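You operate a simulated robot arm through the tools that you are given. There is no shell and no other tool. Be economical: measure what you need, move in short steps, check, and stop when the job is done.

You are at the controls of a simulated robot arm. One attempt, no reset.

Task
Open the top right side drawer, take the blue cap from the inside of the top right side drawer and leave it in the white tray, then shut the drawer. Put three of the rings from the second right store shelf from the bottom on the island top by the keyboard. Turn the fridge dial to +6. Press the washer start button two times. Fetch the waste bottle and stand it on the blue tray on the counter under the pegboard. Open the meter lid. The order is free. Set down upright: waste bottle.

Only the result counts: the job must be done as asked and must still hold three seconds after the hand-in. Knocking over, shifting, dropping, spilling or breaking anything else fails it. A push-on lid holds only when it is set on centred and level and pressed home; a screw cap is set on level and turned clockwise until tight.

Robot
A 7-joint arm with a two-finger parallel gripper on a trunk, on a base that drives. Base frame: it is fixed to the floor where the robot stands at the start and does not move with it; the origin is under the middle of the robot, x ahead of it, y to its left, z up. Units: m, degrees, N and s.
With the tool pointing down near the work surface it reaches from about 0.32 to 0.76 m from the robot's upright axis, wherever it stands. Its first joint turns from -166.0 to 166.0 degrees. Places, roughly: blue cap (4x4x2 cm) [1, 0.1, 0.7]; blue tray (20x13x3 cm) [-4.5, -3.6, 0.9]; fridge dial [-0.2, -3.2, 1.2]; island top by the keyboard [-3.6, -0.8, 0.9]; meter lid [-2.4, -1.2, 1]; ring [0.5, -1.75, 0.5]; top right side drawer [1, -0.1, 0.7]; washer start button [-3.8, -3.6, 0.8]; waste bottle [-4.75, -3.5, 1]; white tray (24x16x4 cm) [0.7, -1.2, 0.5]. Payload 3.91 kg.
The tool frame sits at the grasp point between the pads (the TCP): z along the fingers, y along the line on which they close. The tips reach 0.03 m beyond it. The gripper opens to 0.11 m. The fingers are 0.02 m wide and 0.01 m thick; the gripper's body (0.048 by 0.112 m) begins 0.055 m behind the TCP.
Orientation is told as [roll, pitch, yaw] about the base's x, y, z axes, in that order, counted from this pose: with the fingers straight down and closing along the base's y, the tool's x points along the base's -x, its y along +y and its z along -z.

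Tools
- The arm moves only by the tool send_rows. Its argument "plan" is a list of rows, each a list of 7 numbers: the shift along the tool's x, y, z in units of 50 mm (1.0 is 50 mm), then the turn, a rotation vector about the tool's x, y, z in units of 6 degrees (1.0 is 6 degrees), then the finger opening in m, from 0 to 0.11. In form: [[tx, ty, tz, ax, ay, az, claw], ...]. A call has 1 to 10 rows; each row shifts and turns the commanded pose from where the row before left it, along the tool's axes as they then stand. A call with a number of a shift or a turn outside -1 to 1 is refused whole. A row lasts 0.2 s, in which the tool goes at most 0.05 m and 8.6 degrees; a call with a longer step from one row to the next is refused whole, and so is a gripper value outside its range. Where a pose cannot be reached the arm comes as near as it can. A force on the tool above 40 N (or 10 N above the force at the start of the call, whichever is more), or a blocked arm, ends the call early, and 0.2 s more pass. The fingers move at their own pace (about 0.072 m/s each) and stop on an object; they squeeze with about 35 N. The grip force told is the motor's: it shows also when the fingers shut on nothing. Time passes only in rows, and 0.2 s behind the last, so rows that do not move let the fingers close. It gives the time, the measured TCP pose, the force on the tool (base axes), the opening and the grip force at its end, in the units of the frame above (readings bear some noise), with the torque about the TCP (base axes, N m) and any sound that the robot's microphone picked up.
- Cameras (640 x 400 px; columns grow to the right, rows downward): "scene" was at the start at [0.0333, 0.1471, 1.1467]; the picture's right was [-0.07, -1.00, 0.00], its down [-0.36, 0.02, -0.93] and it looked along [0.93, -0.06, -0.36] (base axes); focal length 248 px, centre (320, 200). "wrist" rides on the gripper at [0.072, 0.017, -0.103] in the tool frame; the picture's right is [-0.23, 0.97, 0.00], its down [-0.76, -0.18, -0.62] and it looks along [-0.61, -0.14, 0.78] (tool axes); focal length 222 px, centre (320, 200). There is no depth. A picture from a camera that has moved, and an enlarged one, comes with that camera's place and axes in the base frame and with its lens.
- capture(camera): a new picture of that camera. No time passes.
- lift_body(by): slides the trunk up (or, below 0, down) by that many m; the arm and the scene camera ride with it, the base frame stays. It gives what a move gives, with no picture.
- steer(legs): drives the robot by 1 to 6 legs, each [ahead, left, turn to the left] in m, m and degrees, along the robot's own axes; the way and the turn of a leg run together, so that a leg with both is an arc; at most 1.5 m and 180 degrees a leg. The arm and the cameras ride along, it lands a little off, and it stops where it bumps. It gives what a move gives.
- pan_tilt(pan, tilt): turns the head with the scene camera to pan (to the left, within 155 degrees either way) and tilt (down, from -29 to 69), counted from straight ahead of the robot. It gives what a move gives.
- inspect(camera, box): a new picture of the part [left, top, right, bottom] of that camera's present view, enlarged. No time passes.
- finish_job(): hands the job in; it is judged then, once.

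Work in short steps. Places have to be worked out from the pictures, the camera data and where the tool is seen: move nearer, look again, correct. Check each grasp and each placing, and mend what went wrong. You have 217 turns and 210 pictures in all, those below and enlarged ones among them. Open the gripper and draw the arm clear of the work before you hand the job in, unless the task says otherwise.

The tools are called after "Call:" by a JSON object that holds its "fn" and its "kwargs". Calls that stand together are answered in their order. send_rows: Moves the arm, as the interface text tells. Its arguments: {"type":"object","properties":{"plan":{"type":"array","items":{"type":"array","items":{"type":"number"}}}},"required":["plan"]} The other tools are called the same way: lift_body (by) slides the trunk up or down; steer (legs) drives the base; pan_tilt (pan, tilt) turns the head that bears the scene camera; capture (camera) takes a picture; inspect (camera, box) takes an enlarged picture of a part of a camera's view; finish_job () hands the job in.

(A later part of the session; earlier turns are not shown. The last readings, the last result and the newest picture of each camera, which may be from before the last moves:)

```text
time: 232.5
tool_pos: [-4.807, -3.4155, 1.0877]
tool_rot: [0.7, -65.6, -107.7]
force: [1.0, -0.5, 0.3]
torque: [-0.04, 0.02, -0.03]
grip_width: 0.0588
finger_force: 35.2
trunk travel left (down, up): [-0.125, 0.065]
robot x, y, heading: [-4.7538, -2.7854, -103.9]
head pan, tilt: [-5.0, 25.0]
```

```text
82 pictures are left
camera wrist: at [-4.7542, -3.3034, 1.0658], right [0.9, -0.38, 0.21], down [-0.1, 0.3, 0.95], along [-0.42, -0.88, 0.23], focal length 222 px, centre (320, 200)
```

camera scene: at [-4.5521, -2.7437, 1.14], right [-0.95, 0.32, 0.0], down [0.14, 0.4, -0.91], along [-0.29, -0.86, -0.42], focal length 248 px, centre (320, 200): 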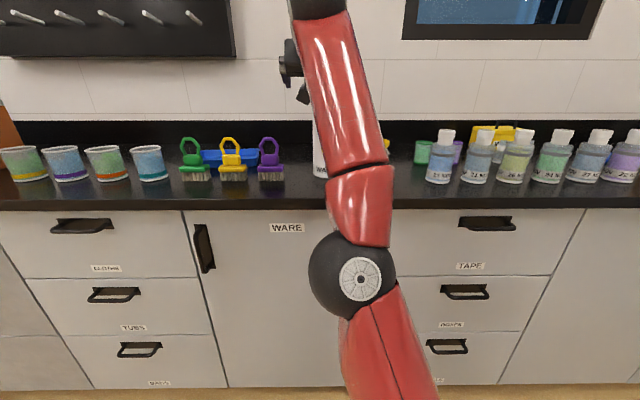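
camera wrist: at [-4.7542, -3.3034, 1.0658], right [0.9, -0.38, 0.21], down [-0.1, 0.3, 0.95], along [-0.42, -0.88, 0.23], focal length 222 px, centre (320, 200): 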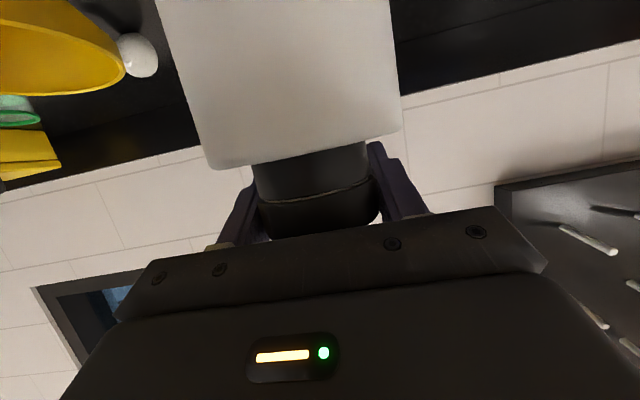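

Cap gripped (58.8 mm). Lift with the trunk by 0.055.

Call:
{"fn": "lift_body", "kwargs": {"by": 0.055}}

Call:
{"fn": "capture", "kwargs": {"camera": "wrist"}}

Call:
{"fn": "capture", "kwargs": {"camera": "scene"}}

```text
time: 233.4
tool_pos: [-4.8065, -3.4173, 1.143]
tool_rot: [0.8, -65.5, -107.8]
force: [-0.6, 0.4, -5.6]
torque: [-0.11, 0.02, 0.02]
grip_width: 0.0587
finger_force: 35.4
trunk travel left (down, up): [-0.18, 0.01]
robot x, y, heading: [-4.7533, -2.7835, -103.7]
head pan, tilt: [-5.0, 25.0]
```

```text
81 pictures are left
camera wrist: at [-4.7546, -3.3038, 1.1204], right [0.9, -0.38, 0.21], down [-0.1, 0.3, 0.95], along [-0.42, -0.88, 0.23], focal length 222 px, centre (320, 200)
```

wrist: 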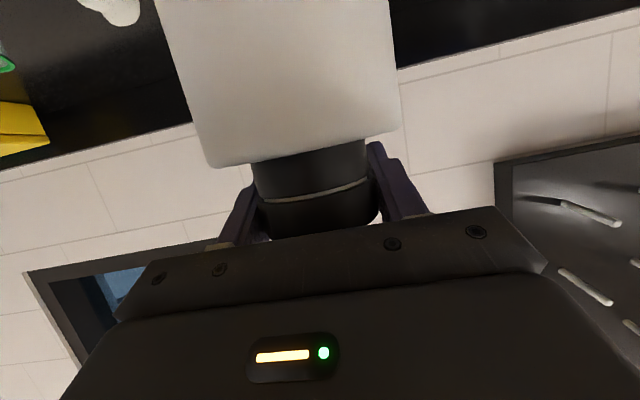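

```text
80 pictures are left
camera scene: at [-4.6171, -2.8509, 1.13], right [-0.95, 0.32, 0.0], down [0.14, 0.4, -0.91], along [-0.29, -0.86, -0.42], focal length 248 px, centre (320, 200)
```

scene: 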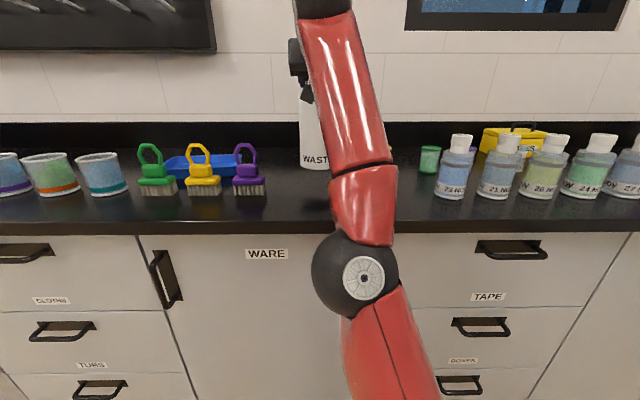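

Lifted (5 N). Zoom on the tray for its exact position.

Call:
{"fn": "inspect", "kwargs": {"camera": "scene", "box": [120, 120, 280, 220]}}

```text
4.00 times, centred on (200, 170) of scene
camera zoom: at [-4.6171, -2.8509, 1.13], right [-0.95, 0.32, 0.0], down [0.14, 0.4, -0.91], along [-0.29, -0.86, -0.42], focal length 991 px, centre (800, 320)
```

zoom: 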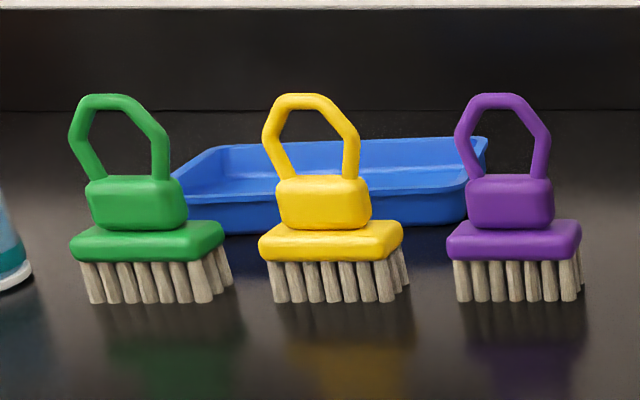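

Tray centre ≈(-4.52,-3.618). I must go 0.097 m further in and 0.33 m left. The elbow is close to the counter edge, so I extend with the arm; test 5 cm first.

Call:
{"fn": "send_rows", "kwargs": {"plan": [[-0.14, 0, 0.3, 0, 0, 0, 0.04], [-0.14, 0, 0.3, 0, 0, 0, 0.04], [-0.14, 0, 0.3, 0, 0, 0, 0.04]]}}

Call:
{"fn": "capture", "kwargs": {"camera": "scene"}}

```text
time: 234.2
tool_pos: [-4.8199, -3.4392, 1.1296]
tool_rot: [0.7, -65.6, -107.8]
force: [-0.3, -0.6, -6.0]
torque: [-0.09, 0.05, 0.0]
grip_width: 0.0585
finger_force: 34.9
out of reach, approached as far as the arm can: row 1, 2, 3
trunk travel left (down, up): [-0.18, 0.01]
robot x, y, heading: [-4.7502, -2.7833, -103.5]
head pan, tilt: [-5.0, 25.0]
```

```text
78 pictures are left
camera scene: at [-4.6171, -2.8509, 1.13], right [-0.95, 0.32, 0.0], down [0.14, 0.4, -0.91], along [-0.29, -0.86, -0.42], focal length 248 px, centre (320, 200)
```

scene: 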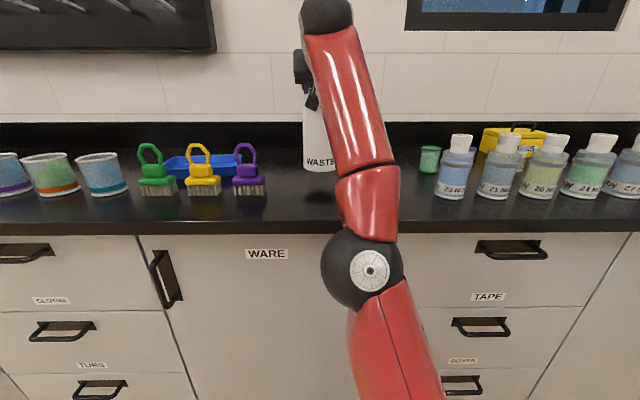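

The arm posture is limiting (elbow dropped). Back the base away with the bottle to free space and try to regain a better posture there.

Call:
{"fn": "steer", "kwargs": {"legs": [[-0.4, 0, 0]]}}

Call:
{"fn": "send_rows", "kwargs": {"plan": [[0.2, 0, -0.5, 0, 0, 0, 0.04], [0.2, 0, -0.5, 0, 0, 0, 0.04], [0.3, 0, 0.1, 0, 0, 0, 0.04], [0.3, 0, 0.1, 0, 0, 0, 0.04], [0.3, 0, 0.1, 0, 0, 0, 0.04]]}}

Call:
{"fn": "capture", "kwargs": {"camera": "scene"}}

```text
time: 236.7
tool_pos: [-4.7252, -3.0516, 1.1291]
tool_rot: [0.6, -65.6, -107.7]
force: [-0.3, 0.2, -5.4]
torque: [-0.08, 0.03, 0.03]
grip_width: 0.0587
finger_force: 34.7
trunk travel left (down, up): [-0.18, 0.01]
robot x, y, heading: [-4.6586, -2.3978, -103.6]
head pan, tilt: [-5.0, 25.0]
```

```text
time: 237.9
tool_pos: [-4.7139, -3.0349, 1.138]
tool_rot: [0.6, -65.5, -107.7]
force: [1.1, 0.3, -6.5]
torque: [-0.09, -0.01, 0.02]
grip_width: 0.0588
finger_force: 34.6
out of reach, approached as far as the arm can: row 1, 2, 3, 4, 5
trunk travel left (down, up): [-0.18, 0.01]
robot x, y, heading: [-4.6565, -2.3995, -103.7]
head pan, tilt: [-5.0, 25.0]
```

```text
77 pictures are left
camera scene: at [-4.5224, -2.4621, 1.13], right [-0.95, 0.32, 0.0], down [0.13, 0.4, -0.91], along [-0.29, -0.86, -0.42], focal length 248 px, centre (320, 200)
```

scene: 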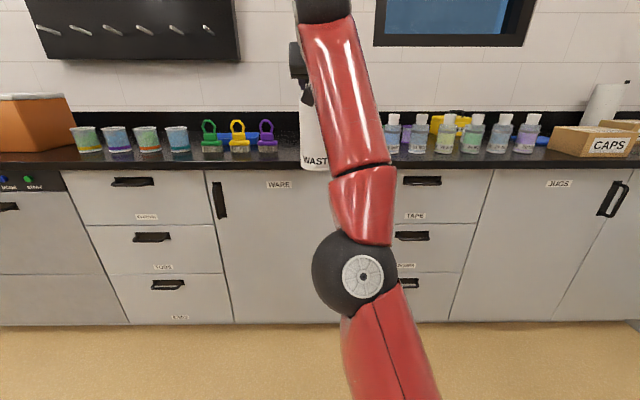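

The posture is locked at a joint limit. Put the bottle back down on the counter where it stood, then re-pose the arm.

Call:
{"fn": "steer", "kwargs": {"legs": [[0.38, 0, 0]]}}

Call:
{"fn": "lift_body", "kwargs": {"by": -0.04}}

Call:
{"fn": "capture", "kwargs": {"camera": "scene"}}

```text
time: 240.3
tool_pos: [-4.8029, -3.3976, 1.1387]
tool_rot: [0.7, -65.5, -107.9]
force: [-0.3, 0.2, -6.2]
torque: [-0.09, 0.04, -0.01]
grip_width: 0.0587
finger_force: 35.1
trunk travel left (down, up): [-0.18, 0.01]
robot x, y, heading: [-4.7432, -2.755, -103.9]
head pan, tilt: [-5.0, 25.0]
```

```text
time: 241.1
tool_pos: [-4.8032, -3.3962, 1.0981]
tool_rot: [0.8, -65.5, -107.9]
force: [0.5, 0.5, -6.6]
torque: [-0.09, 0.04, -0.02]
grip_width: 0.0587
finger_force: 35.0
trunk travel left (down, up): [-0.14, 0.05]
robot x, y, heading: [-4.747, -2.7572, -103.7]
head pan, tilt: [-5.0, 25.0]
```

```text
76 pictures are left
camera scene: at [-4.611, -2.8248, 1.09], right [-0.95, 0.32, 0.0], down [0.14, 0.4, -0.91], along [-0.29, -0.86, -0.42], focal length 248 px, centre (320, 200)
```

scene: 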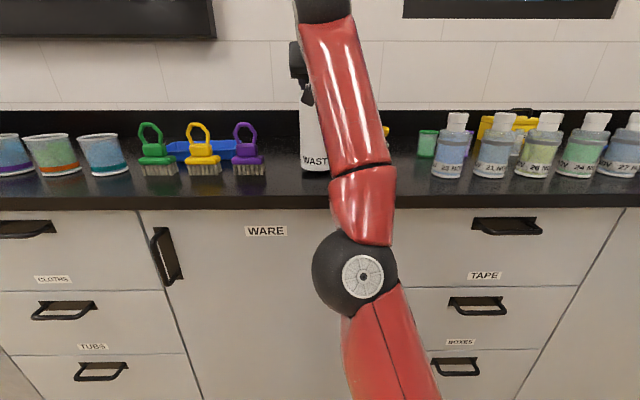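

Lower the last centimetre to contact.

Call:
{"fn": "lift_body", "kwargs": {"by": -0.008}}

Call:
{"fn": "lift_body", "kwargs": {"by": -0.003}}

```text
time: 241.7
tool_pos: [-4.8027, -3.3966, 1.0911]
tool_rot: [0.7, -65.5, -107.9]
force: [-0.5, 0.3, -5.8]
torque: [-0.07, 0.02, -0.04]
grip_width: 0.0582
finger_force: 35.1
trunk travel left (down, up): [-0.132, 0.058]
robot x, y, heading: [-4.7457, -2.7575, -103.8]
head pan, tilt: [-5.0, 25.0]
```

```text
time: 242.2
tool_pos: [-4.803, -3.3967, 1.0895]
tool_rot: [0.7, -65.7, -107.9]
force: [2.3, -1.4, 6.1]
torque: [0.01, 0.06, -0.02]
grip_width: 0.0586
finger_force: 35.1
trunk travel left (down, up): [-0.129, 0.061]
robot x, y, heading: [-4.7453, -2.7593, -103.9]
head pan, tilt: [-5.0, 25.0]
```

Contact made. Release and back away, then fold the arm to its home-like down pose to reset the posture.

Call:
{"fn": "send_rows", "kwargs": {"plan": [[0, 0, 0, 0, 0, 0, 0.1], [0, 0, 0, 0, 0, 0, 0.1], [0, 0, 0, 0, 0, 0, 0.1]]}}

Call:
{"fn": "steer", "kwargs": {"legs": [[-0.4, 0, 0]]}}

Call:
{"fn": "send_rows", "kwargs": {"plan": [[0, 0, -0.3, 0, 1, 0, 0.1], [0.2, 0, -0.2, 0, 1, 0, 0.1], [0.3, 0, 0, 0, 1, 0, 0.1], [0.3, 0, 0.1, 0, 1, 0, 0.1], [0.3, 0, 0.2, 0, 1, 0, 0.1], [0.3, 0, 0.3, 0, 1, 0, 0.1], [0.3, 0, 0.3, 0, 1, 0, 0.1], [0.3, 0, 0.4, 0, 1, 0, 0.1], [0.3, 0, 0.4, 0, 1, 0, 0.1], [0.3, 0, 0.4, 0, 1, 0, 0.1]]}}

Call:
{"fn": "capture", "kwargs": {"camera": "scene"}}

```text
time: 243.0
tool_pos: [-4.8034, -3.3967, 1.0884]
tool_rot: [0.7, -65.5, -107.9]
force: [-0.4, -0.3, -0.7]
torque: [0.02, -0.02, 0.03]
grip_width: 0.1001
finger_force: 0.1
trunk travel left (down, up): [-0.129, 0.061]
robot x, y, heading: [-4.7512, -2.757, -103.5]
head pan, tilt: [-5.0, 25.0]
```

```text
time: 245.5
tool_pos: [-4.7079, -3.0066, 1.087]
tool_rot: [0.6, -65.6, -108.0]
force: [0.9, 0.6, 0.1]
torque: [0.0, -0.01, 0.02]
grip_width: 0.1
finger_force: 0.1
trunk travel left (down, up): [-0.129, 0.061]
robot x, y, heading: [-4.6498, -2.3654, -103.7]
head pan, tilt: [-5.0, 25.0]
```

```text
time: 247.7
tool_pos: [-4.6619, -2.8963, 0.9059]
tool_rot: [0.4, -5.6, -107.4]
force: [-0.2, 1.2, -1.0]
torque: [0.01, 0.0, 0.01]
grip_width: 0.0998
finger_force: 0.0
out of reach, approached as far as the arm can: row 1, 2, 3, 5
trunk travel left (down, up): [-0.129, 0.061]
robot x, y, heading: [-4.6467, -2.369, -104.0]
head pan, tilt: [-5.0, 25.0]
```

```text
75 pictures are left
camera scene: at [-4.5148, -2.4347, 1.0791], right [-0.95, 0.32, 0.0], down [0.14, 0.4, -0.91], along [-0.29, -0.86, -0.42], focal length 248 px, centre (320, 200)
```

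scene: 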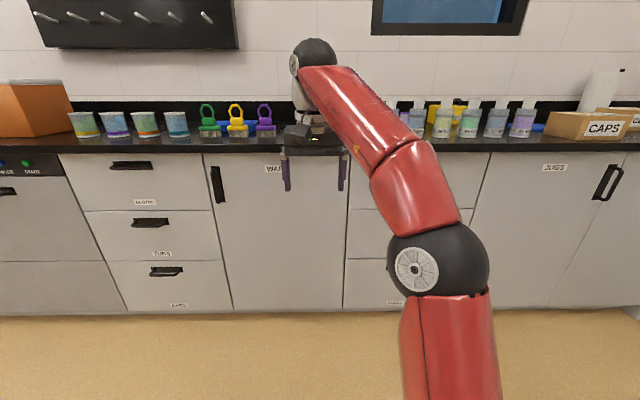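

Natural posture regained. Raise the trunk and tilt the hand forward to 60° while raising to z≈1.10.

Call:
{"fn": "lift_body", "kwargs": {"by": 0.061}}

Call:
{"fn": "send_rows", "kwargs": {"plan": [[-0.308, 0, -0.269, 0, -1, 0, 0.1], [-0.334, 0, -0.236, 0, -1, 0, 0.1], [-0.357, 0, -0.199, 0, -1, 0, 0.1], [-0.376, 0, -0.161, 0, -1, 0, 0.1], [-0.391, 0, -0.121, 0, -1, 0, 0.1], [-0.401, 0, -0.079, 0, -1, 0, 0.1], [-0.407, 0, -0.037, 0, -1, 0, 0.1], [-0.409, 0, 0.006, 0, -1, 0, 0.1], [-0.406, 0, 0.049, 0, -1, 0, 0.1]]}}

Call:
{"fn": "capture", "kwargs": {"camera": "scene"}}

Call:
{"fn": "capture", "kwargs": {"camera": "wrist"}}

```text
time: 248.7
tool_pos: [-4.6613, -2.8963, 0.9671]
tool_rot: [0.3, -5.5, -107.4]
force: [0.7, -0.3, 0.5]
torque: [0.01, 0.01, -0.01]
grip_width: 0.0999
finger_force: 0.1
trunk travel left (down, up): [-0.19, 0.0]
robot x, y, heading: [-4.6484, -2.3676, -104.1]
head pan, tilt: [-5.0, 25.0]
```

```text
time: 250.7
tool_pos: [-4.7003, -3.0167, 1.103]
tool_rot: [0.5, -59.6, -107.9]
force: [-0.2, -0.3, 0.0]
torque: [0.0, -0.01, 0.01]
grip_width: 0.1
finger_force: 0.1
trunk travel left (down, up): [-0.19, 0.0]
robot x, y, heading: [-4.6509, -2.3663, -103.9]
head pan, tilt: [-5.0, 25.0]
```

```text
74 pictures are left
camera scene: at [-4.5148, -2.4348, 1.14], right [-0.95, 0.32, 0.0], down [0.14, 0.4, -0.91], along [-0.29, -0.86, -0.42], focal length 248 px, centre (320, 200)
```

scene: 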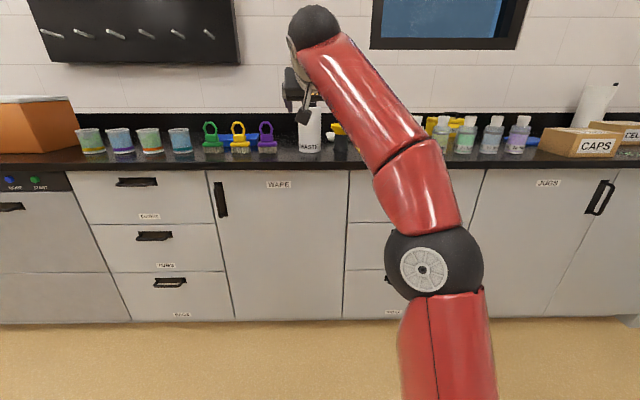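

```text
73 pictures are left
camera wrist: at [-4.6472, -2.9028, 1.0918], right [0.89, -0.4, 0.2], down [-0.13, 0.2, 0.97], along [-0.43, -0.89, 0.13], focal length 222 px, centre (320, 200)
```

wrist: 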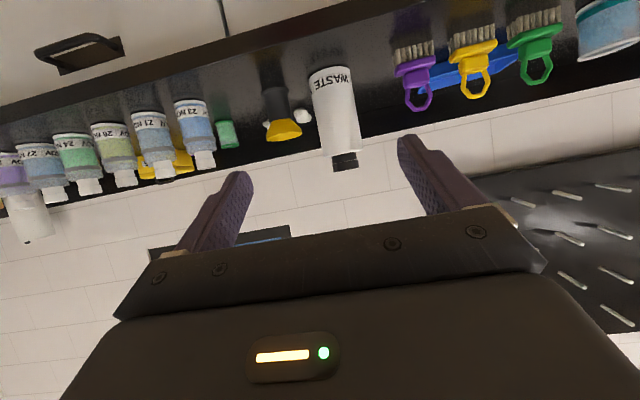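

Good posture. Fine-align (left 1.8 cm, down 1.8 cm) and drive forward 0.3.

Call:
{"fn": "send_rows", "kwargs": {"plan": [[0.31, 0.36, 0.18, 0, 0, 0, 0.1]]}}

Call:
{"fn": "steer", "kwargs": {"legs": [[0.3, 0, 0]]}}

Call:
{"fn": "capture", "kwargs": {"camera": "wrist"}}

```text
time: 251.1
tool_pos: [-4.6822, -3.0221, 1.0832]
tool_rot: [0.6, -59.7, -107.9]
force: [-1.1, 0.2, 0.5]
torque: [0.01, 0.0, -0.02]
grip_width: 0.1002
finger_force: 0.2
trunk travel left (down, up): [-0.19, 0.0]
robot x, y, heading: [-4.6433, -2.3657, -104.1]
head pan, tilt: [-5.0, 25.0]
```

```text
time: 253.1
tool_pos: [-4.7526, -3.3056, 1.0832]
tool_rot: [0.6, -59.6, -107.8]
force: [0.2, 0.1, 0.3]
torque: [0.01, 0.01, -0.03]
grip_width: 0.1
finger_force: 0.1
trunk travel left (down, up): [-0.19, 0.0]
robot x, y, heading: [-4.7173, -2.6498, -103.9]
head pan, tilt: [-5.0, 25.0]
```

```text
72 pictures are left
camera wrist: at [-4.6991, -3.1915, 1.0736], right [0.89, -0.4, 0.2], down [-0.13, 0.2, 0.97], along [-0.43, -0.89, 0.13], focal length 222 px, centre (320, 200)
```

wrist: 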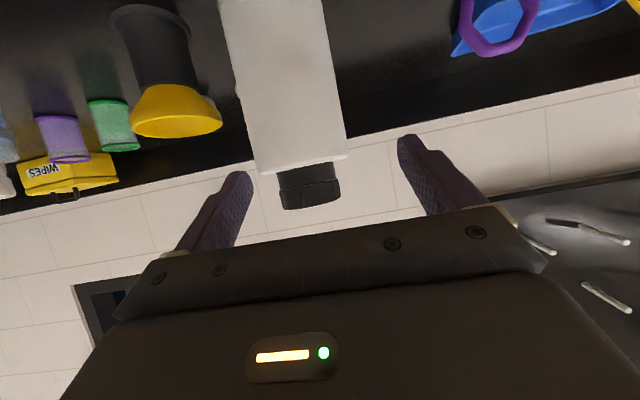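

Cap ≈9.5 cm ahead, 2.2 cm right. Move with the arm and close.

Call:
{"fn": "send_rows", "kwargs": {"plan": [[0, -0.44, 0, 0, 0, 0, 0.1], [-0.3, 0, 0.52, 0, 0, 0, 0.1], [-0.3, 0, 0.52, 0, 0, 0, 0.1], [-0.3, 0, 0.52, 0, 0, 0, 0.1]]}}

Call:
{"fn": "capture", "kwargs": {"camera": "wrist"}}

```text
time: 254.1
tool_pos: [-4.7965, -3.3704, 1.064]
tool_rot: [0.5, -59.6, -107.7]
force: [-0.7, 1.2, -0.2]
torque: [0.05, -0.03, 0.01]
grip_width: 0.1
finger_force: 0.1
out of reach, approached as far as the arm can: row 3, 4
trunk travel left (down, up): [-0.19, 0.0]
robot x, y, heading: [-4.7179, -2.6526, -103.8]
head pan, tilt: [-5.0, 25.0]
```

```text
71 pictures are left
camera wrist: at [-4.7443, -3.2548, 1.0537], right [0.9, -0.4, 0.2], down [-0.13, 0.2, 0.97], along [-0.43, -0.9, 0.13], focal length 222 px, centre (320, 200)
```

wrist: 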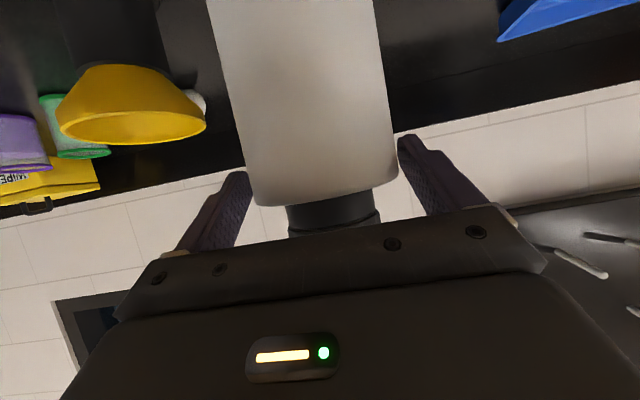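

Arm's limit reached. Retract 6 cm and raise to 1.085, then drive the base forward 0.085.

Call:
{"fn": "send_rows", "kwargs": {"plan": [[0.12, 0, -0.62, 0, 0, 0, 0.1], [0.12, 0, -0.62, 0, 0, 0, 0.1]]}}

Call:
{"fn": "steer", "kwargs": {"legs": [[0.085, 0, 0]]}}

Call:
{"fn": "capture", "kwargs": {"camera": "wrist"}}

```text
time: 254.7
tool_pos: [-4.7799, -3.3121, 1.084]
tool_rot: [0.6, -59.5, -107.8]
force: [-0.4, 0.7, 0.1]
torque: [-0.01, 0.03, 0.02]
grip_width: 0.1
finger_force: 0.1
trunk travel left (down, up): [-0.19, 0.0]
robot x, y, heading: [-4.7198, -2.6509, -103.8]
head pan, tilt: [-5.0, 25.0]
```

```text
time: 255.8
tool_pos: [-4.7994, -3.3952, 1.0848]
tool_rot: [0.6, -59.5, -107.8]
force: [-1.2, -0.5, 0.1]
torque: [-0.03, 0.04, 0.01]
grip_width: 0.1001
finger_force: 0.1
trunk travel left (down, up): [-0.19, 0.0]
robot x, y, heading: [-4.7374, -2.7409, -103.7]
head pan, tilt: [-5.0, 25.0]
```

```text
70 pictures are left
camera wrist: at [-4.748, -3.2805, 1.0752], right [0.89, -0.4, 0.2], down [-0.13, 0.2, 0.97], along [-0.43, -0.89, 0.13], focal length 222 px, centre (320, 200)
```

wrist: 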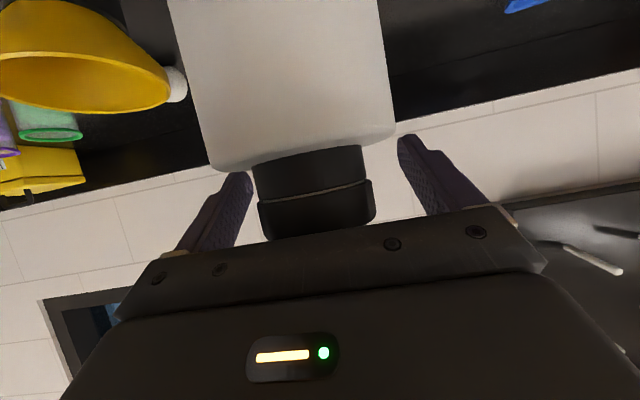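

Cap between the fingers. Close and lift.

Call:
{"fn": "send_rows", "kwargs": {"plan": [[0, -0.06, 0, 0, 0, 0, 0.09], [0, 0, 0, 0, 0, 0, 0.05], [0, 0, 0, 0, 0, 0, 0.04], [0, 0, 0, 0, 0, 0, 0.04]]}}

Call:
{"fn": "send_rows", "kwargs": {"plan": [[-0.26, 0, -0.15, 0, 0, 0, 0.04], [-0.26, 0, -0.15, 0, 0, 0, 0.04], [-0.26, 0, -0.15, 0, 0, 0, 0.04]]}}

Call:
{"fn": "capture", "kwargs": {"camera": "scene"}}

```text
time: 256.8
tool_pos: [-4.8029, -3.3936, 1.085]
tool_rot: [0.6, -59.6, -107.8]
force: [1.9, -0.3, 1.1]
torque: [0.02, -0.06, -0.03]
grip_width: 0.0589
finger_force: 34.9
trunk travel left (down, up): [-0.19, 0.0]
robot x, y, heading: [-4.7374, -2.7326, -104.0]
head pan, tilt: [-5.0, 25.0]
```

```text
time: 257.6
tool_pos: [-4.8027, -3.386, 1.1146]
tool_rot: [0.5, -59.5, -107.8]
force: [-0.1, 0.0, -6.1]
torque: [-0.09, -0.01, -0.03]
grip_width: 0.0592
finger_force: 35.0
out of reach, approached as far as the arm can: row 2, 3
trunk travel left (down, up): [-0.19, 0.0]
robot x, y, heading: [-4.7399, -2.7354, -104.1]
head pan, tilt: [-5.0, 25.0]
```

```text
69 pictures are left
camera scene: at [-4.6055, -2.8025, 1.14], right [-0.95, 0.32, 0.0], down [0.14, 0.4, -0.91], along [-0.29, -0.86, -0.42], focal length 248 px, centre (320, 200)
```

scene: 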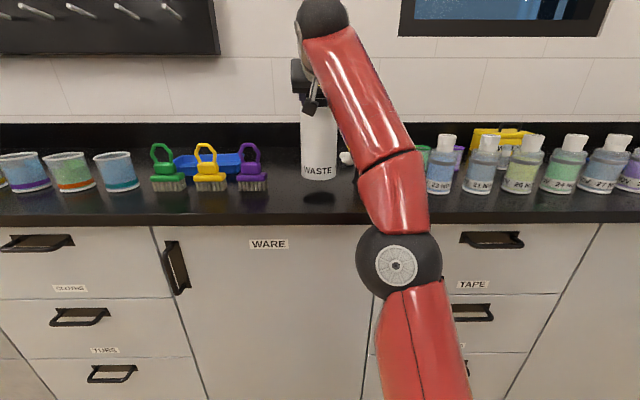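

Only 3 cm of lift possible at this tilt. Set it back, loosen, flatten the hand by 15° for more reach, and re-grip.

Call:
{"fn": "send_rows", "kwargs": {"plan": [[0.2, 0, 0.12, 0, 0, 0, 0.04], [0.2, 0, 0.12, 0, 0, 0, 0.04], [0.06, 0, 0.03, 0, 0, 0, 0.04]]}}

```text
time: 258.4
tool_pos: [-4.801, -3.386, 1.0897]
tool_rot: [0.6, -59.5, -107.8]
force: [-0.2, 0.5, -5.6]
torque: [-0.08, 0.04, 0.01]
grip_width: 0.0594
finger_force: 35.1
trunk travel left (down, up): [-0.19, 0.0]
robot x, y, heading: [-4.7442, -2.7345, -104.0]
head pan, tilt: [-5.0, 25.0]
```

Call:
{"fn": "send_rows", "kwargs": {"plan": [[0.06, 0, 0.035, 0, 0, 0, 0.04], [0.03, 0, 0.015, 0, 0, 0, 0.04], [0, 0, 0, 0, 0, 0, 0.04]]}}

```text
time: 259.2
tool_pos: [-4.8015, -3.3866, 1.0842]
tool_rot: [0.6, -59.6, -107.8]
force: [0.7, -0.7, -0.4]
torque: [-0.04, 0.15, -0.01]
grip_width: 0.0595
finger_force: 34.9
trunk travel left (down, up): [-0.19, 0.0]
robot x, y, heading: [-4.7417, -2.7356, -104.0]
head pan, tilt: [-5.0, 25.0]
```

Bottle rests on the counter. Open, flatten by 16°, close again, lift.

Call:
{"fn": "send_rows", "kwargs": {"plan": [[0, 0, 0, 0, 0, 0, 0.1], [0, 0, 0, 0, 0, 0, 0.1], [0, 0, 0, 0, -0.9, 0, 0.1], [0, 0, 0, 0, -0.9, 0, 0.1], [0, 0, 0, 0, -0.9, 0, 0.1], [0, 0, 0, 0, 0, 0, 0.05], [0, 0, 0, 0, 0, 0, 0.04], [0, 0, 0, 0, 0, 0, 0.04]]}}

Call:
{"fn": "send_rows", "kwargs": {"plan": [[-0.3, 0, -0.08, 0, 0, 0, 0.04], [-0.3, 0, -0.08, 0, 0, 0, 0.04], [-0.3, 0, -0.08, 0, 0, 0, 0.04], [-0.2, 0, -0.05, 0, 0, 0, 0.04]]}}

Call:
{"fn": "capture", "kwargs": {"camera": "scene"}}

```text
time: 261.0
tool_pos: [-4.8016, -3.3866, 1.0857]
tool_rot: [1.1, -75.8, -108.3]
force: [-0.6, 0.5, -0.3]
torque: [0.02, 0.17, 0.0]
grip_width: 0.0582
finger_force: 35.1
trunk travel left (down, up): [-0.19, 0.0]
robot x, y, heading: [-4.7384, -2.7359, -103.6]
head pan, tilt: [-5.0, 25.0]
```

```text
time: 262.0
tool_pos: [-4.8029, -3.3865, 1.1392]
tool_rot: [1.1, -75.7, -108.3]
force: [0.5, -0.5, -5.4]
torque: [-0.06, 0.01, 0.03]
grip_width: 0.058
finger_force: 35.0
trunk travel left (down, up): [-0.19, 0.0]
robot x, y, heading: [-4.7393, -2.7378, -104.0]
head pan, tilt: [-5.0, 25.0]
```

```text
68 pictures are left
camera scene: at [-4.6056, -2.8025, 1.14], right [-0.95, 0.32, 0.0], down [0.14, 0.4, -0.91], along [-0.29, -0.86, -0.42], focal length 248 px, centre (320, 200)
```

scene: 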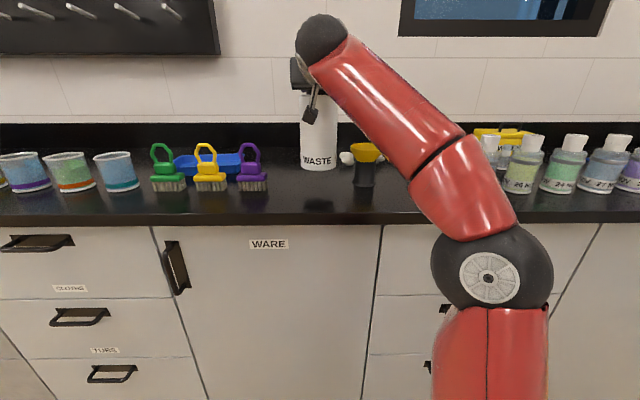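

Good: 5.3 cm lift, elbow well clear. Extend the arm 5 cm, drive 0.09 forward (behind the brush row), then check.

Call:
{"fn": "send_rows", "kwargs": {"plan": [[-0.12, 0, 0.48, 0, 0, 0, 0.04], [-0.12, 0, 0.48, 0, 0, 0, 0.04]]}}

Call:
{"fn": "steer", "kwargs": {"legs": [[0.09, 0, 0]]}}

Call:
{"fn": "capture", "kwargs": {"camera": "scene"}}

```text
time: 262.6
tool_pos: [-4.816, -3.4333, 1.1429]
tool_rot: [1.0, -75.7, -108.5]
force: [-0.7, 0.0, -4.8]
torque: [0.03, 0.1, 0.06]
grip_width: 0.0588
finger_force: 35.0
trunk travel left (down, up): [-0.19, 0.0]
robot x, y, heading: [-4.7391, -2.7377, -103.7]
head pan, tilt: [-5.0, 25.0]
```

```text
time: 263.7
tool_pos: [-4.8391, -3.5206, 1.1425]
tool_rot: [1.1, -75.7, -108.4]
force: [0.2, 0.0, -5.2]
torque: [-0.05, 0.02, 0.0]
grip_width: 0.0587
finger_force: 35.3
trunk travel left (down, up): [-0.19, 0.0]
robot x, y, heading: [-4.7614, -2.8235, -103.8]
head pan, tilt: [-5.0, 25.0]
```

```text
67 pictures are left
camera scene: at [-4.6272, -2.8901, 1.14], right [-0.95, 0.32, 0.0], down [0.14, 0.4, -0.91], along [-0.29, -0.86, -0.42], focal length 248 px, centre (320, 200)
```

scene: 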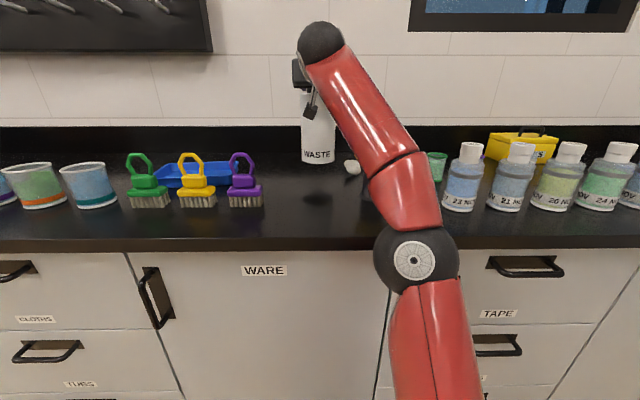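

Behind the brush line now (F≈4.78). Strafe left 0.30 toward the tray.

Call:
{"fn": "steer", "kwargs": {"legs": [[0, 0.3, 0]]}}

Call:
{"fn": "inspect", "kwargs": {"camera": "scene", "box": [200, 70, 440, 220]}}

Call:
{"fn": "capture", "kwargs": {"camera": "wrist"}}

```text
time: 265.7
tool_pos: [-4.5538, -3.5913, 1.1416]
tool_rot: [1.1, -75.6, -108.6]
force: [0.0, -0.7, -5.2]
torque: [-0.04, 0.03, 0.02]
grip_width: 0.0592
finger_force: 35.4
trunk travel left (down, up): [-0.19, 0.0]
robot x, y, heading: [-4.4766, -2.8919, -103.8]
head pan, tilt: [-5.0, 25.0]
```

```text
2.67 times, centred on (320, 145) of scene
camera zoom: at [-4.3414, -2.9612, 1.14], right [-0.95, 0.32, 0.0], down [0.14, 0.4, -0.91], along [-0.29, -0.86, -0.42], focal length 661 px, centre (320, 347)
```

zoom: 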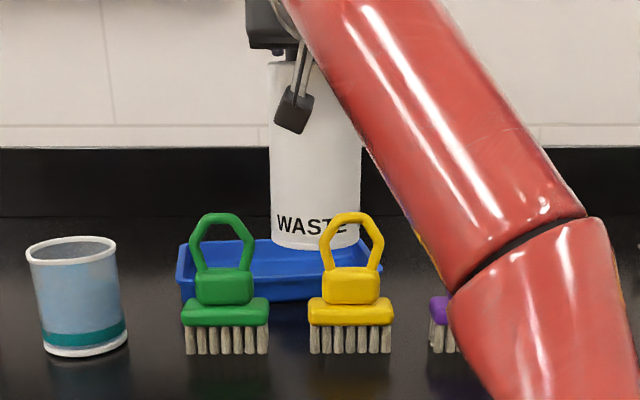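

```text
65 pictures are left
camera wrist: at [-4.5034, -3.4843, 1.0975], right [0.91, -0.35, 0.22], down [-0.05, 0.45, 0.89], along [-0.41, -0.82, 0.39], focal length 222 px, centre (320, 200)
```

wrist: 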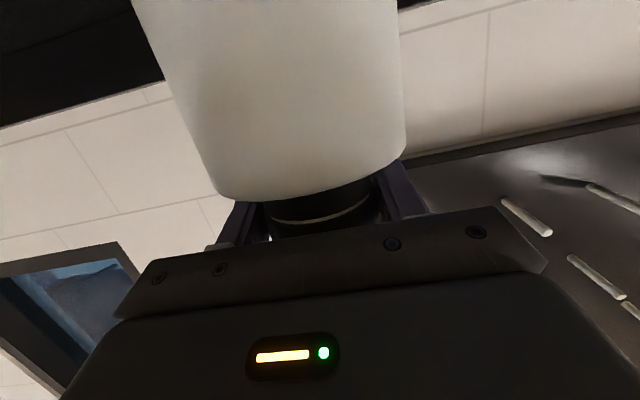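

Bottle axis ≈(-4.556,-3.605); tray centre ≈(-4.527,-3.629). Shift left 3.5 cm and in 1.3 cm, then check.

Call:
{"fn": "send_rows", "kwargs": {"plan": [[-0.03, 0.35, 0.13, 0, 0, 0, 0.04], [-0.03, 0.35, 0.13, 0, 0, 0, 0.04]]}}

Call:
{"fn": "inspect", "kwargs": {"camera": "scene", "box": [200, 70, 440, 220]}}

```text
time: 266.3
tool_pos: [-4.5312, -3.6066, 1.134]
tool_rot: [1.1, -75.7, -108.5]
force: [-0.4, 0.4, -6.2]
torque: [-0.08, 0.0, 0.0]
grip_width: 0.0592
finger_force: 35.3
out of reach, approached as far as the arm can: row 2
trunk travel left (down, up): [-0.19, 0.0]
robot x, y, heading: [-4.4768, -2.8961, -103.8]
head pan, tilt: [-5.0, 25.0]
```

```text
2.67 times, centred on (320, 145) of scene
camera zoom: at [-4.3413, -2.9613, 1.14], right [-0.95, 0.32, 0.0], down [0.14, 0.4, -0.91], along [-0.29, -0.86, -0.42], focal length 661 px, centre (320, 347)
```

zoom: 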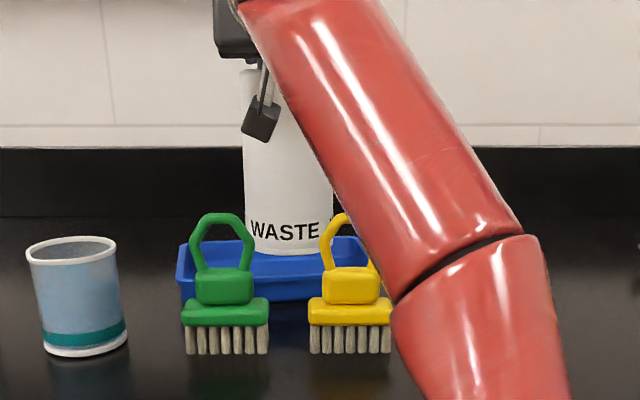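

Well placed over the tray. Lower in steps (with a slight inward/left nudge).

Call:
{"fn": "send_rows", "kwargs": {"plan": [[0.22, 0.06, 0.12, 0, 0, 0, 0.04], [0.22, 0.06, 0.12, 0, 0, 0, 0.04], [0.22, 0.04, 0.1, 0, 0, 0, 0.04]]}}

Call:
{"fn": "inspect", "kwargs": {"camera": "scene", "box": [200, 70, 440, 220]}}

```text
time: 267.1
tool_pos: [-4.5266, -3.6128, 1.106]
tool_rot: [1.3, -76.2, -108.8]
force: [-3.4, -2.6, 26.2]
torque: [1.42, -0.27, 0.33]
grip_width: 0.06
finger_force: 34.9
trunk travel left (down, up): [-0.19, 0.0]
robot x, y, heading: [-4.4807, -2.8936, -103.9]
head pan, tilt: [-5.0, 25.0]
```

```text
2.67 times, centred on (320, 145) of scene
camera zoom: at [-4.3416, -2.9591, 1.141], right [-0.95, 0.32, 0.0], down [0.14, 0.4, -0.91], along [-0.29, -0.86, -0.42], focal length 661 px, centre (320, 347)
```

zoom: 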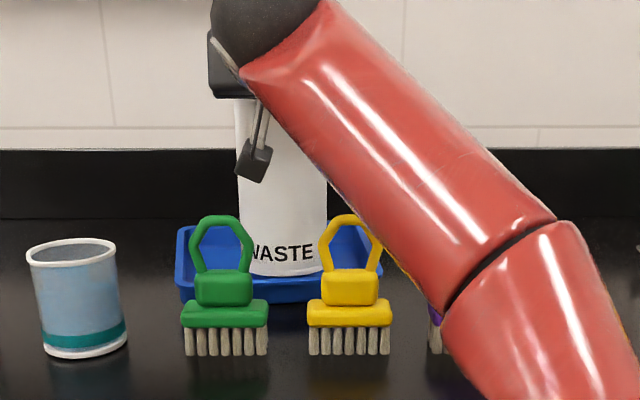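

Contact too early at the front: the base edge is on the tray's front wall. Raise 2 cm, go 2 cm further in, and lower again.

Call:
{"fn": "send_rows", "kwargs": {"plan": [[-0.2, 0, -0.05, 0, 0, 0, 0.04], [-0.25, 0, -0.06, 0, 0, 0, 0.04]]}}

Call:
{"fn": "steer", "kwargs": {"legs": [[0.02, 0, 0]]}}

Call:
{"fn": "send_rows", "kwargs": {"plan": [[0.2, 0, 0.05, 0, 0, 0, 0.04], [0.2, 0, 0.05, 0, 0, 0, 0.04], [0.1, 0, 0.03, 0, 0, 0, 0.04]]}}

Call:
{"fn": "inspect", "kwargs": {"camera": "scene", "box": [200, 70, 440, 220]}}

```text
time: 267.7
tool_pos: [-4.5253, -3.6187, 1.1202]
tool_rot: [0.8, -75.5, -108.2]
force: [-0.1, 0.2, -5.4]
torque: [-0.1, 0.04, 0.05]
grip_width: 0.0575
finger_force: 35.4
trunk travel left (down, up): [-0.19, 0.0]
robot x, y, heading: [-4.4756, -2.8961, -103.7]
head pan, tilt: [-5.0, 25.0]
```

```text
time: 268.5
tool_pos: [-4.5314, -3.6369, 1.1226]
tool_rot: [1.0, -75.7, -108.6]
force: [-0.7, 1.2, -6.0]
torque: [-0.09, -0.02, -0.01]
grip_width: 0.0574
finger_force: 35.1
trunk travel left (down, up): [-0.19, 0.0]
robot x, y, heading: [-4.4779, -2.9124, -103.6]
head pan, tilt: [-5.0, 25.0]
```

```text
time: 269.3
tool_pos: [-4.5317, -3.638, 1.0948]
tool_rot: [1.2, -75.6, -108.5]
force: [0.5, 1.6, -6.0]
torque: [-0.13, 0.03, 0.01]
grip_width: 0.0577
finger_force: 35.1
trunk travel left (down, up): [-0.19, 0.0]
robot x, y, heading: [-4.4823, -2.9138, -104.2]
head pan, tilt: [-5.0, 25.0]
```

```text
2.67 times, centred on (320, 145) of scene
camera zoom: at [-4.3462, -2.9809, 1.14], right [-0.95, 0.32, 0.0], down [0.14, 0.4, -0.91], along [-0.29, -0.86, -0.42], focal length 661 px, centre (320, 347)
```

zoom: 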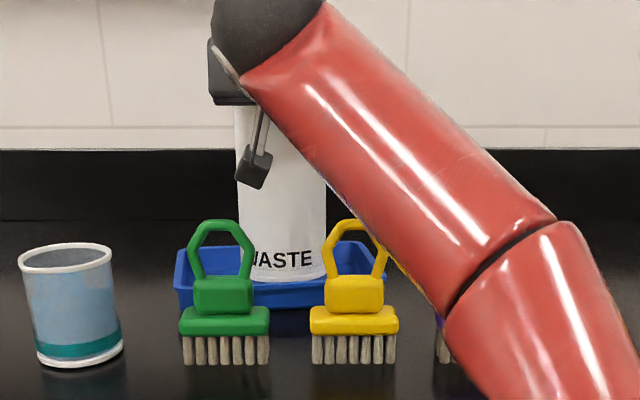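

Inside the tray walls now. Lower in small steps to the floor.

Call:
{"fn": "send_rows", "kwargs": {"plan": [[0.06, 0, 0.015, 0, 0, 0, 0.04], [0.06, 0, 0.015, 0, 0, 0, 0.04], [0, 0, 0, 0, 0, 0, 0.04]]}}

```text
time: 270.1
tool_pos: [-4.5314, -3.6387, 1.0905]
tool_rot: [1.0, -75.6, -108.5]
force: [-0.3, -0.4, -6.2]
torque: [-0.09, -0.01, 0.01]
grip_width: 0.0572
finger_force: 34.9
trunk travel left (down, up): [-0.19, 0.0]
robot x, y, heading: [-4.4813, -2.9154, -103.7]
head pan, tilt: [-5.0, 25.0]
```

Call:
{"fn": "send_rows", "kwargs": {"plan": [[0.05, 0, 0.012, 0, 0, 0, 0.04], [0.03, 0, 0.008, 0, 0, 0, 0.04], [0, 0, 0, 0, 0, 0, 0.04]]}}

```text
time: 270.9
tool_pos: [-4.5299, -3.6388, 1.0862]
tool_rot: [0.9, -75.7, -108.4]
force: [0.2, -0.3, -6.0]
torque: [-0.08, 0.04, -0.03]
grip_width: 0.0575
finger_force: 35.0
trunk travel left (down, up): [-0.19, 0.0]
robot x, y, heading: [-4.4853, -2.9136, -103.9]
head pan, tilt: [-5.0, 25.0]
```

The bottle slid a bit in the grip at the first contact; keep lowering until the load lifts.

Call:
{"fn": "send_rows", "kwargs": {"plan": [[0.06, 0, 0.015, 0, 0, 0, 0.04], [0.06, 0, 0.015, 0, 0, 0, 0.04], [0, 0, 0, 0, 0, 0, 0.04]]}}

Call:
{"fn": "send_rows", "kwargs": {"plan": [[0.05, 0, 0.012, 0, 0, 0, 0.04], [0, 0, 0, 0, 0, 0, 0.04]]}}

Call:
{"fn": "inspect", "kwargs": {"camera": "scene", "box": [200, 70, 440, 220]}}

```text
time: 271.7
tool_pos: [-4.5302, -3.6372, 1.0798]
tool_rot: [1.2, -75.7, -108.5]
force: [-0.1, -0.2, -2.7]
torque: [-0.12, 0.01, 0.02]
grip_width: 0.0571
finger_force: 34.9
trunk travel left (down, up): [-0.19, 0.0]
robot x, y, heading: [-4.477, -2.9105, -103.9]
head pan, tilt: [-5.0, 25.0]
```

```text
time: 272.3
tool_pos: [-4.5306, -3.6363, 1.0794]
tool_rot: [1.1, -75.9, -108.5]
force: [1.0, 0.3, 10.0]
torque: [-0.33, 0.18, 0.01]
grip_width: 0.0572
finger_force: 35.0
trunk travel left (down, up): [-0.19, 0.0]
robot x, y, heading: [-4.4832, -2.9153, -103.7]
head pan, tilt: [-5.0, 25.0]
```

```text
2.67 times, centred on (320, 145) of scene
camera zoom: at [-4.3461, -2.9797, 1.1403], right [-0.95, 0.32, 0.0], down [0.14, 0.4, -0.91], along [-0.29, -0.86, -0.42], focal length 661 px, centre (320, 347)
```

zoom: 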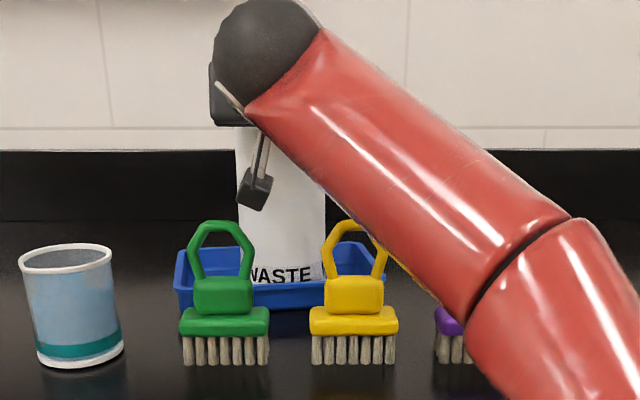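

Bottle stands on the tray floor. Release, lift the hand slightly, and back out.

Call:
{"fn": "send_rows", "kwargs": {"plan": [[0, 0, 0, 0, 0, 0, 0.1], [0, 0, 0, 0, 0, 0, 0.1], [0, 0, 0, 0, 0, 0, 0.1], [-0.3, 0, -0.15, 0, 0, 0, 0.1], [-0.3, 0, -0.4, 0, 0, 0, 0.1], [0, 0, -0.6, 0, 0, 0, 0.1]]}}

Call:
{"fn": "steer", "kwargs": {"legs": [[-0.35, 0, 0]]}}

Call:
{"fn": "inspect", "kwargs": {"camera": "scene", "box": [180, 60, 420, 210]}}

```text
time: 273.7
tool_pos: [-4.5195, -3.5926, 1.1181]
tool_rot: [1.1, -75.7, -108.5]
force: [-0.7, -0.8, -1.2]
torque: [0.01, -0.03, 0.0]
grip_width: 0.1003
finger_force: 0.2
trunk travel left (down, up): [-0.19, 0.0]
robot x, y, heading: [-4.4831, -2.9145, -103.7]
head pan, tilt: [-5.0, 25.0]
```

```text
time: 276.0
tool_pos: [-4.4326, -3.2443, 1.1198]
tool_rot: [1.0, -75.8, -108.6]
force: [0.3, 0.3, 0.7]
torque: [-0.01, 0.02, 0.0]
grip_width: 0.1
finger_force: 0.1
trunk travel left (down, up): [-0.19, 0.0]
robot x, y, heading: [-4.3945, -2.5628, -103.9]
head pan, tilt: [-5.0, 25.0]
```

```text
2.67 times, centred on (300, 135) of scene
camera zoom: at [-4.2597, -2.6327, 1.14], right [-0.95, 0.33, 0.0], down [0.14, 0.4, -0.91], along [-0.3, -0.86, -0.42], focal length 661 px, centre (373, 373)
```

zoom: 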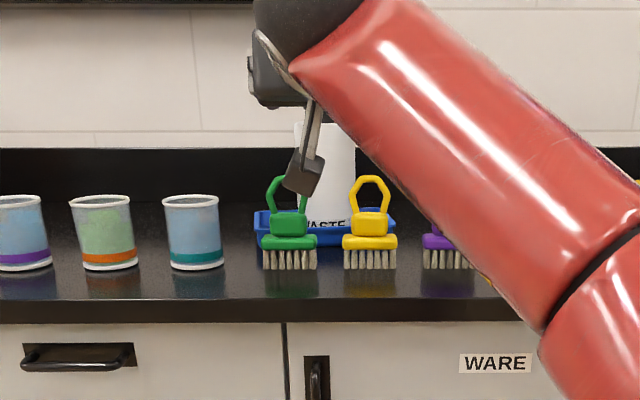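

Bottle stands in the tray. Next: drive down the aisle to the fridge/shelf end.

Call:
{"fn": "steer", "kwargs": {"legs": [[-0.3, 0, 0], [0, 0, 88], [1.5, 0, 0], [1.5, 0, 0]]}}

Call:
{"fn": "pan_tilt", "kwargs": {"pan": 0, "tilt": 15}}

Call:
{"fn": "capture", "kwargs": {"camera": "scene"}}

```text
time: 296.2
tool_pos: [-0.7026, -3.1401, 1.1196]
tool_rot: [1.1, -75.6, -19.0]
force: [-0.3, 0.0, -0.3]
torque: [0.01, -0.01, 0.04]
grip_width: 0.0998
finger_force: 0.1
trunk travel left (down, up): [-0.19, 0.0]
robot x, y, heading: [-1.3773, -3.0978, -14.3]
head pan, tilt: [-5.0, 25.0]
```

```text
time: 296.9
tool_pos: [-0.7009, -3.1401, 1.1199]
tool_rot: [1.0, -75.7, -18.9]
force: [0.2, -0.8, -1.0]
torque: [0.0, 0.0, -0.04]
grip_width: 0.1
finger_force: 0.1
trunk travel left (down, up): [-0.19, 0.0]
robot x, y, heading: [-1.3791, -3.1, -14.3]
head pan, tilt: [0.0, 15.0]
```

```text
59 pictures are left
camera scene: at [-1.3078, -2.9572, 1.1562], right [-0.25, -0.97, 0.0], down [-0.25, 0.06, -0.97], along [0.94, -0.24, -0.26], focal length 248 px, centre (320, 200)
```

scene: 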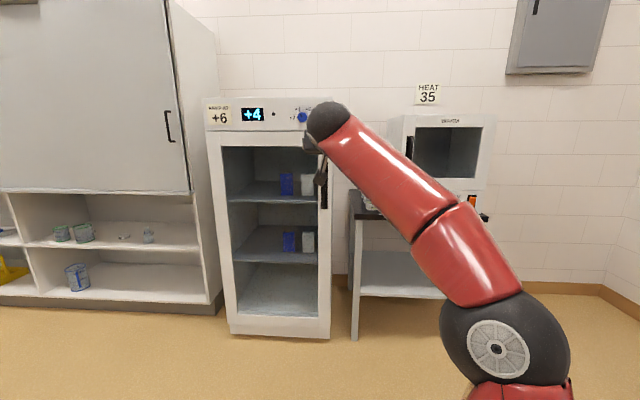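

The fridge shows +4 with a blue dial at about (-0.2,-3.16,1.233). Zoom on it.

Call:
{"fn": "inspect", "kwargs": {"camera": "scene", "box": [195, 85, 345, 179]}}

```text
4.26 times, centred on (270, 132) of scene
camera zoom: at [-1.3078, -2.9572, 1.1562], right [-0.25, -0.97, 0.0], down [-0.25, 0.06, -0.97], along [0.94, -0.24, -0.26], focal length 1054 px, centre (533, 489)
```

zoom: 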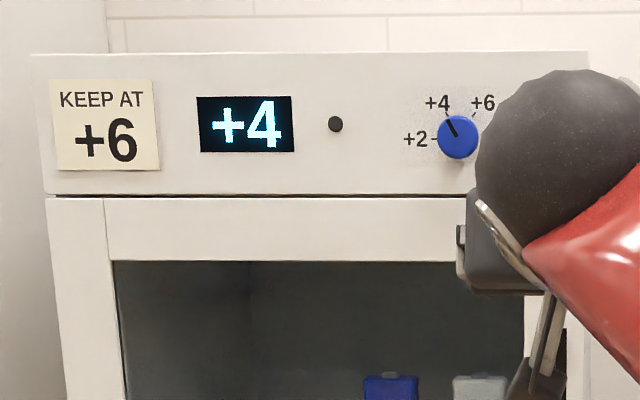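

Dial points to +4 (about -30°); +6 is ~60° clockwise. Level the tool and raise it to dial height first.

Call:
{"fn": "send_rows", "kwargs": {"plan": [[-0.5, 0, -0.4, 0, -0.8, 0, 0.09], [-0.55, 0, -0.3, 0, -0.8, 0, 0.09], [-0.57, 0, -0.2, 0, -0.8, 0, 0.09], [-0.57, 0, 0, 0, 0, 0, 0.09], [-0.2, 0, 0, 0, 0, 0, 0.09]]}}

Call:
{"fn": "steer", "kwargs": {"legs": [[0.15, 0.14, 0]]}}

Call:
{"fn": "capture", "kwargs": {"camera": "wrist"}}

Call:
{"fn": "capture", "kwargs": {"camera": "scene"}}

```text
time: 298.1
tool_pos: [-0.7329, -3.1324, 1.2366]
tool_rot: [110.0, -89.7, -127.9]
force: [-0.3, 0.3, 0.7]
torque: [-0.01, 0.01, 0.02]
grip_width: 0.0899
finger_force: 0.0
out of reach, approached as far as the arm can: row 5
trunk travel left (down, up): [-0.19, 0.0]
robot x, y, heading: [-1.378, -3.0993, -14.4]
head pan, tilt: [0.0, 15.0]
```

```text
time: 299.7
tool_pos: [-0.5532, -3.0319, 1.2369]
tool_rot: [111.3, -89.6, -129.0]
force: [0.2, -0.3, 0.0]
torque: [0.02, -0.03, 0.02]
grip_width: 0.0898
finger_force: 0.0
trunk travel left (down, up): [-0.19, 0.0]
robot x, y, heading: [-1.1998, -3.0049, -14.2]
head pan, tilt: [0.0, 15.0]
```

```text
57 pictures are left
camera wrist: at [-0.648, -2.985, 1.1645], right [0.29, 0.93, 0.23], down [-0.65, 0.02, 0.76], along [0.7, -0.37, 0.61], focal length 222 px, centre (320, 200)
```

wrist: 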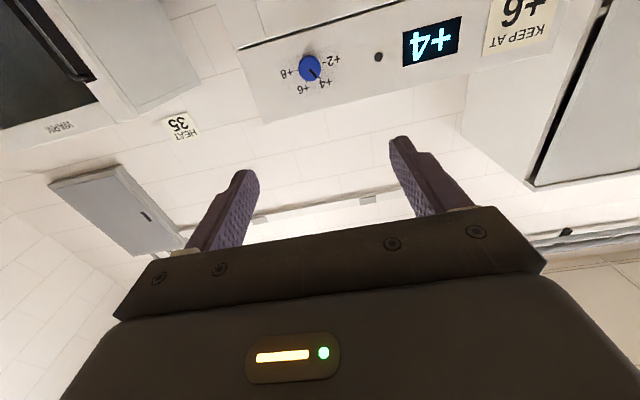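

```text
56 pictures are left
camera scene: at [-1.1296, -2.8605, 1.1563], right [-0.24, -0.97, 0.0], down [-0.25, 0.06, -0.97], along [0.94, -0.23, -0.26], focal length 248 px, centre (320, 200)
```

scene: 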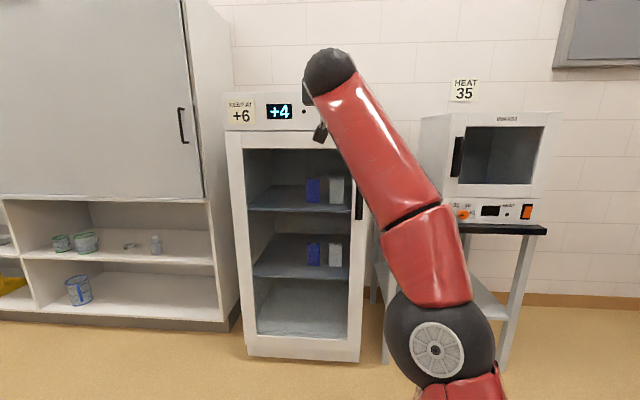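

Dial ≈(-0.213,-3.157,1.224): 0.36 m ahead, 1.7 cm right, 1.3 cm lower. Drive 0.25 forward and correct.

Call:
{"fn": "steer", "kwargs": {"legs": [[0.25, 0, 0]]}}

Call:
{"fn": "send_rows", "kwargs": {"plan": [[0.26, 0, 0, 0, 0, 0, 0.07]]}}

Call:
{"fn": "capture", "kwargs": {"camera": "wrist"}}

```text
time: 301.5
tool_pos: [-0.3123, -3.0936, 1.2368]
tool_rot: [111.4, -89.7, -129.2]
force: [-0.1, -0.3, -0.2]
torque: [0.01, 0.0, 0.03]
grip_width: 0.0902
finger_force: 0.1
trunk travel left (down, up): [-0.19, 0.0]
robot x, y, heading: [-0.9615, -3.0624, -13.9]
head pan, tilt: [0.0, 15.0]
```

```text
time: 301.9
tool_pos: [-0.3126, -3.0926, 1.2227]
tool_rot: [103.9, -89.7, -121.6]
force: [0.7, -0.1, -0.3]
torque: [-0.04, 0.02, -0.05]
grip_width: 0.0702
finger_force: 0.0
trunk travel left (down, up): [-0.19, 0.0]
robot x, y, heading: [-0.9595, -3.0604, -14.1]
head pan, tilt: [0.0, 15.0]
```

```text
55 pictures are left
camera wrist: at [-0.4068, -3.0454, 1.1505], right [0.29, 0.93, 0.23], down [-0.65, 0.02, 0.76], along [0.7, -0.37, 0.61], focal length 222 px, centre (320, 200)
```

wrist: 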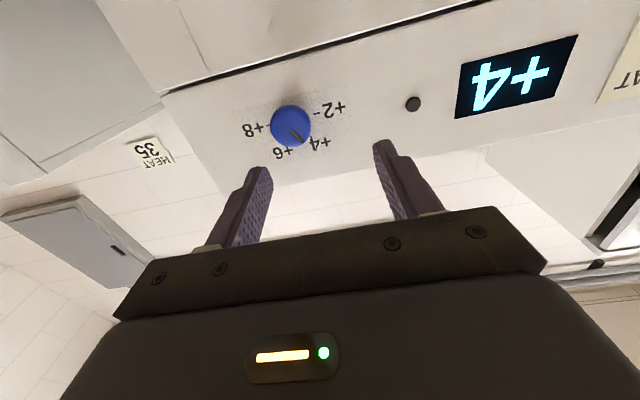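

Shift right 3.2 cm and advance 0.09 m to straddle the knob.

Call:
{"fn": "send_rows", "kwargs": {"plan": [[0, -0.63, 0, 0, 0, 0, 0.07]]}}

Call:
{"fn": "steer", "kwargs": {"legs": [[0.085, 0, 0]]}}

Call:
{"fn": "capture", "kwargs": {"camera": "wrist"}}

```text
time: 302.3
tool_pos: [-0.3213, -3.1219, 1.2231]
tool_rot: [107.3, -89.7, -124.9]
force: [0.3, 0.1, -0.3]
torque: [0.02, 0.02, -0.01]
grip_width: 0.0701
finger_force: 0.1
trunk travel left (down, up): [-0.19, 0.0]
robot x, y, heading: [-0.9589, -3.0606, -14.0]
head pan, tilt: [0.0, 15.0]
```

```text
time: 303.4
tool_pos: [-0.2395, -3.1437, 1.223]
tool_rot: [111.3, -89.6, -128.9]
force: [-0.2, -0.4, 0.1]
torque: [0.0, 0.01, -0.03]
grip_width: 0.0698
finger_force: 0.0
trunk travel left (down, up): [-0.19, 0.0]
robot x, y, heading: [-0.8774, -3.0852, -14.1]
head pan, tilt: [0.0, 15.0]
```

```text
54 pictures are left
camera wrist: at [-0.3333, -3.096, 1.1509], right [0.29, 0.93, 0.23], down [-0.65, 0.02, 0.76], along [0.7, -0.37, 0.61], focal length 222 px, centre (320, 200)
```

wrist: 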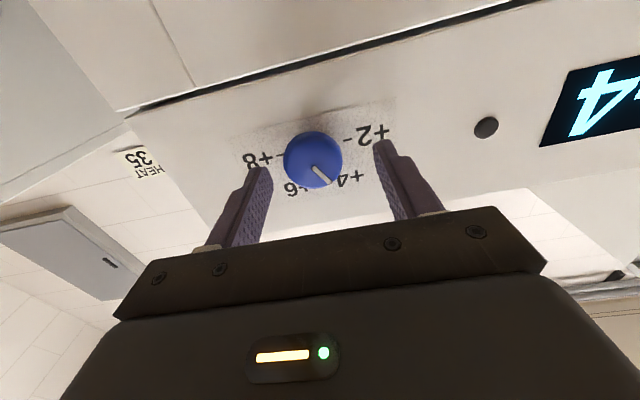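

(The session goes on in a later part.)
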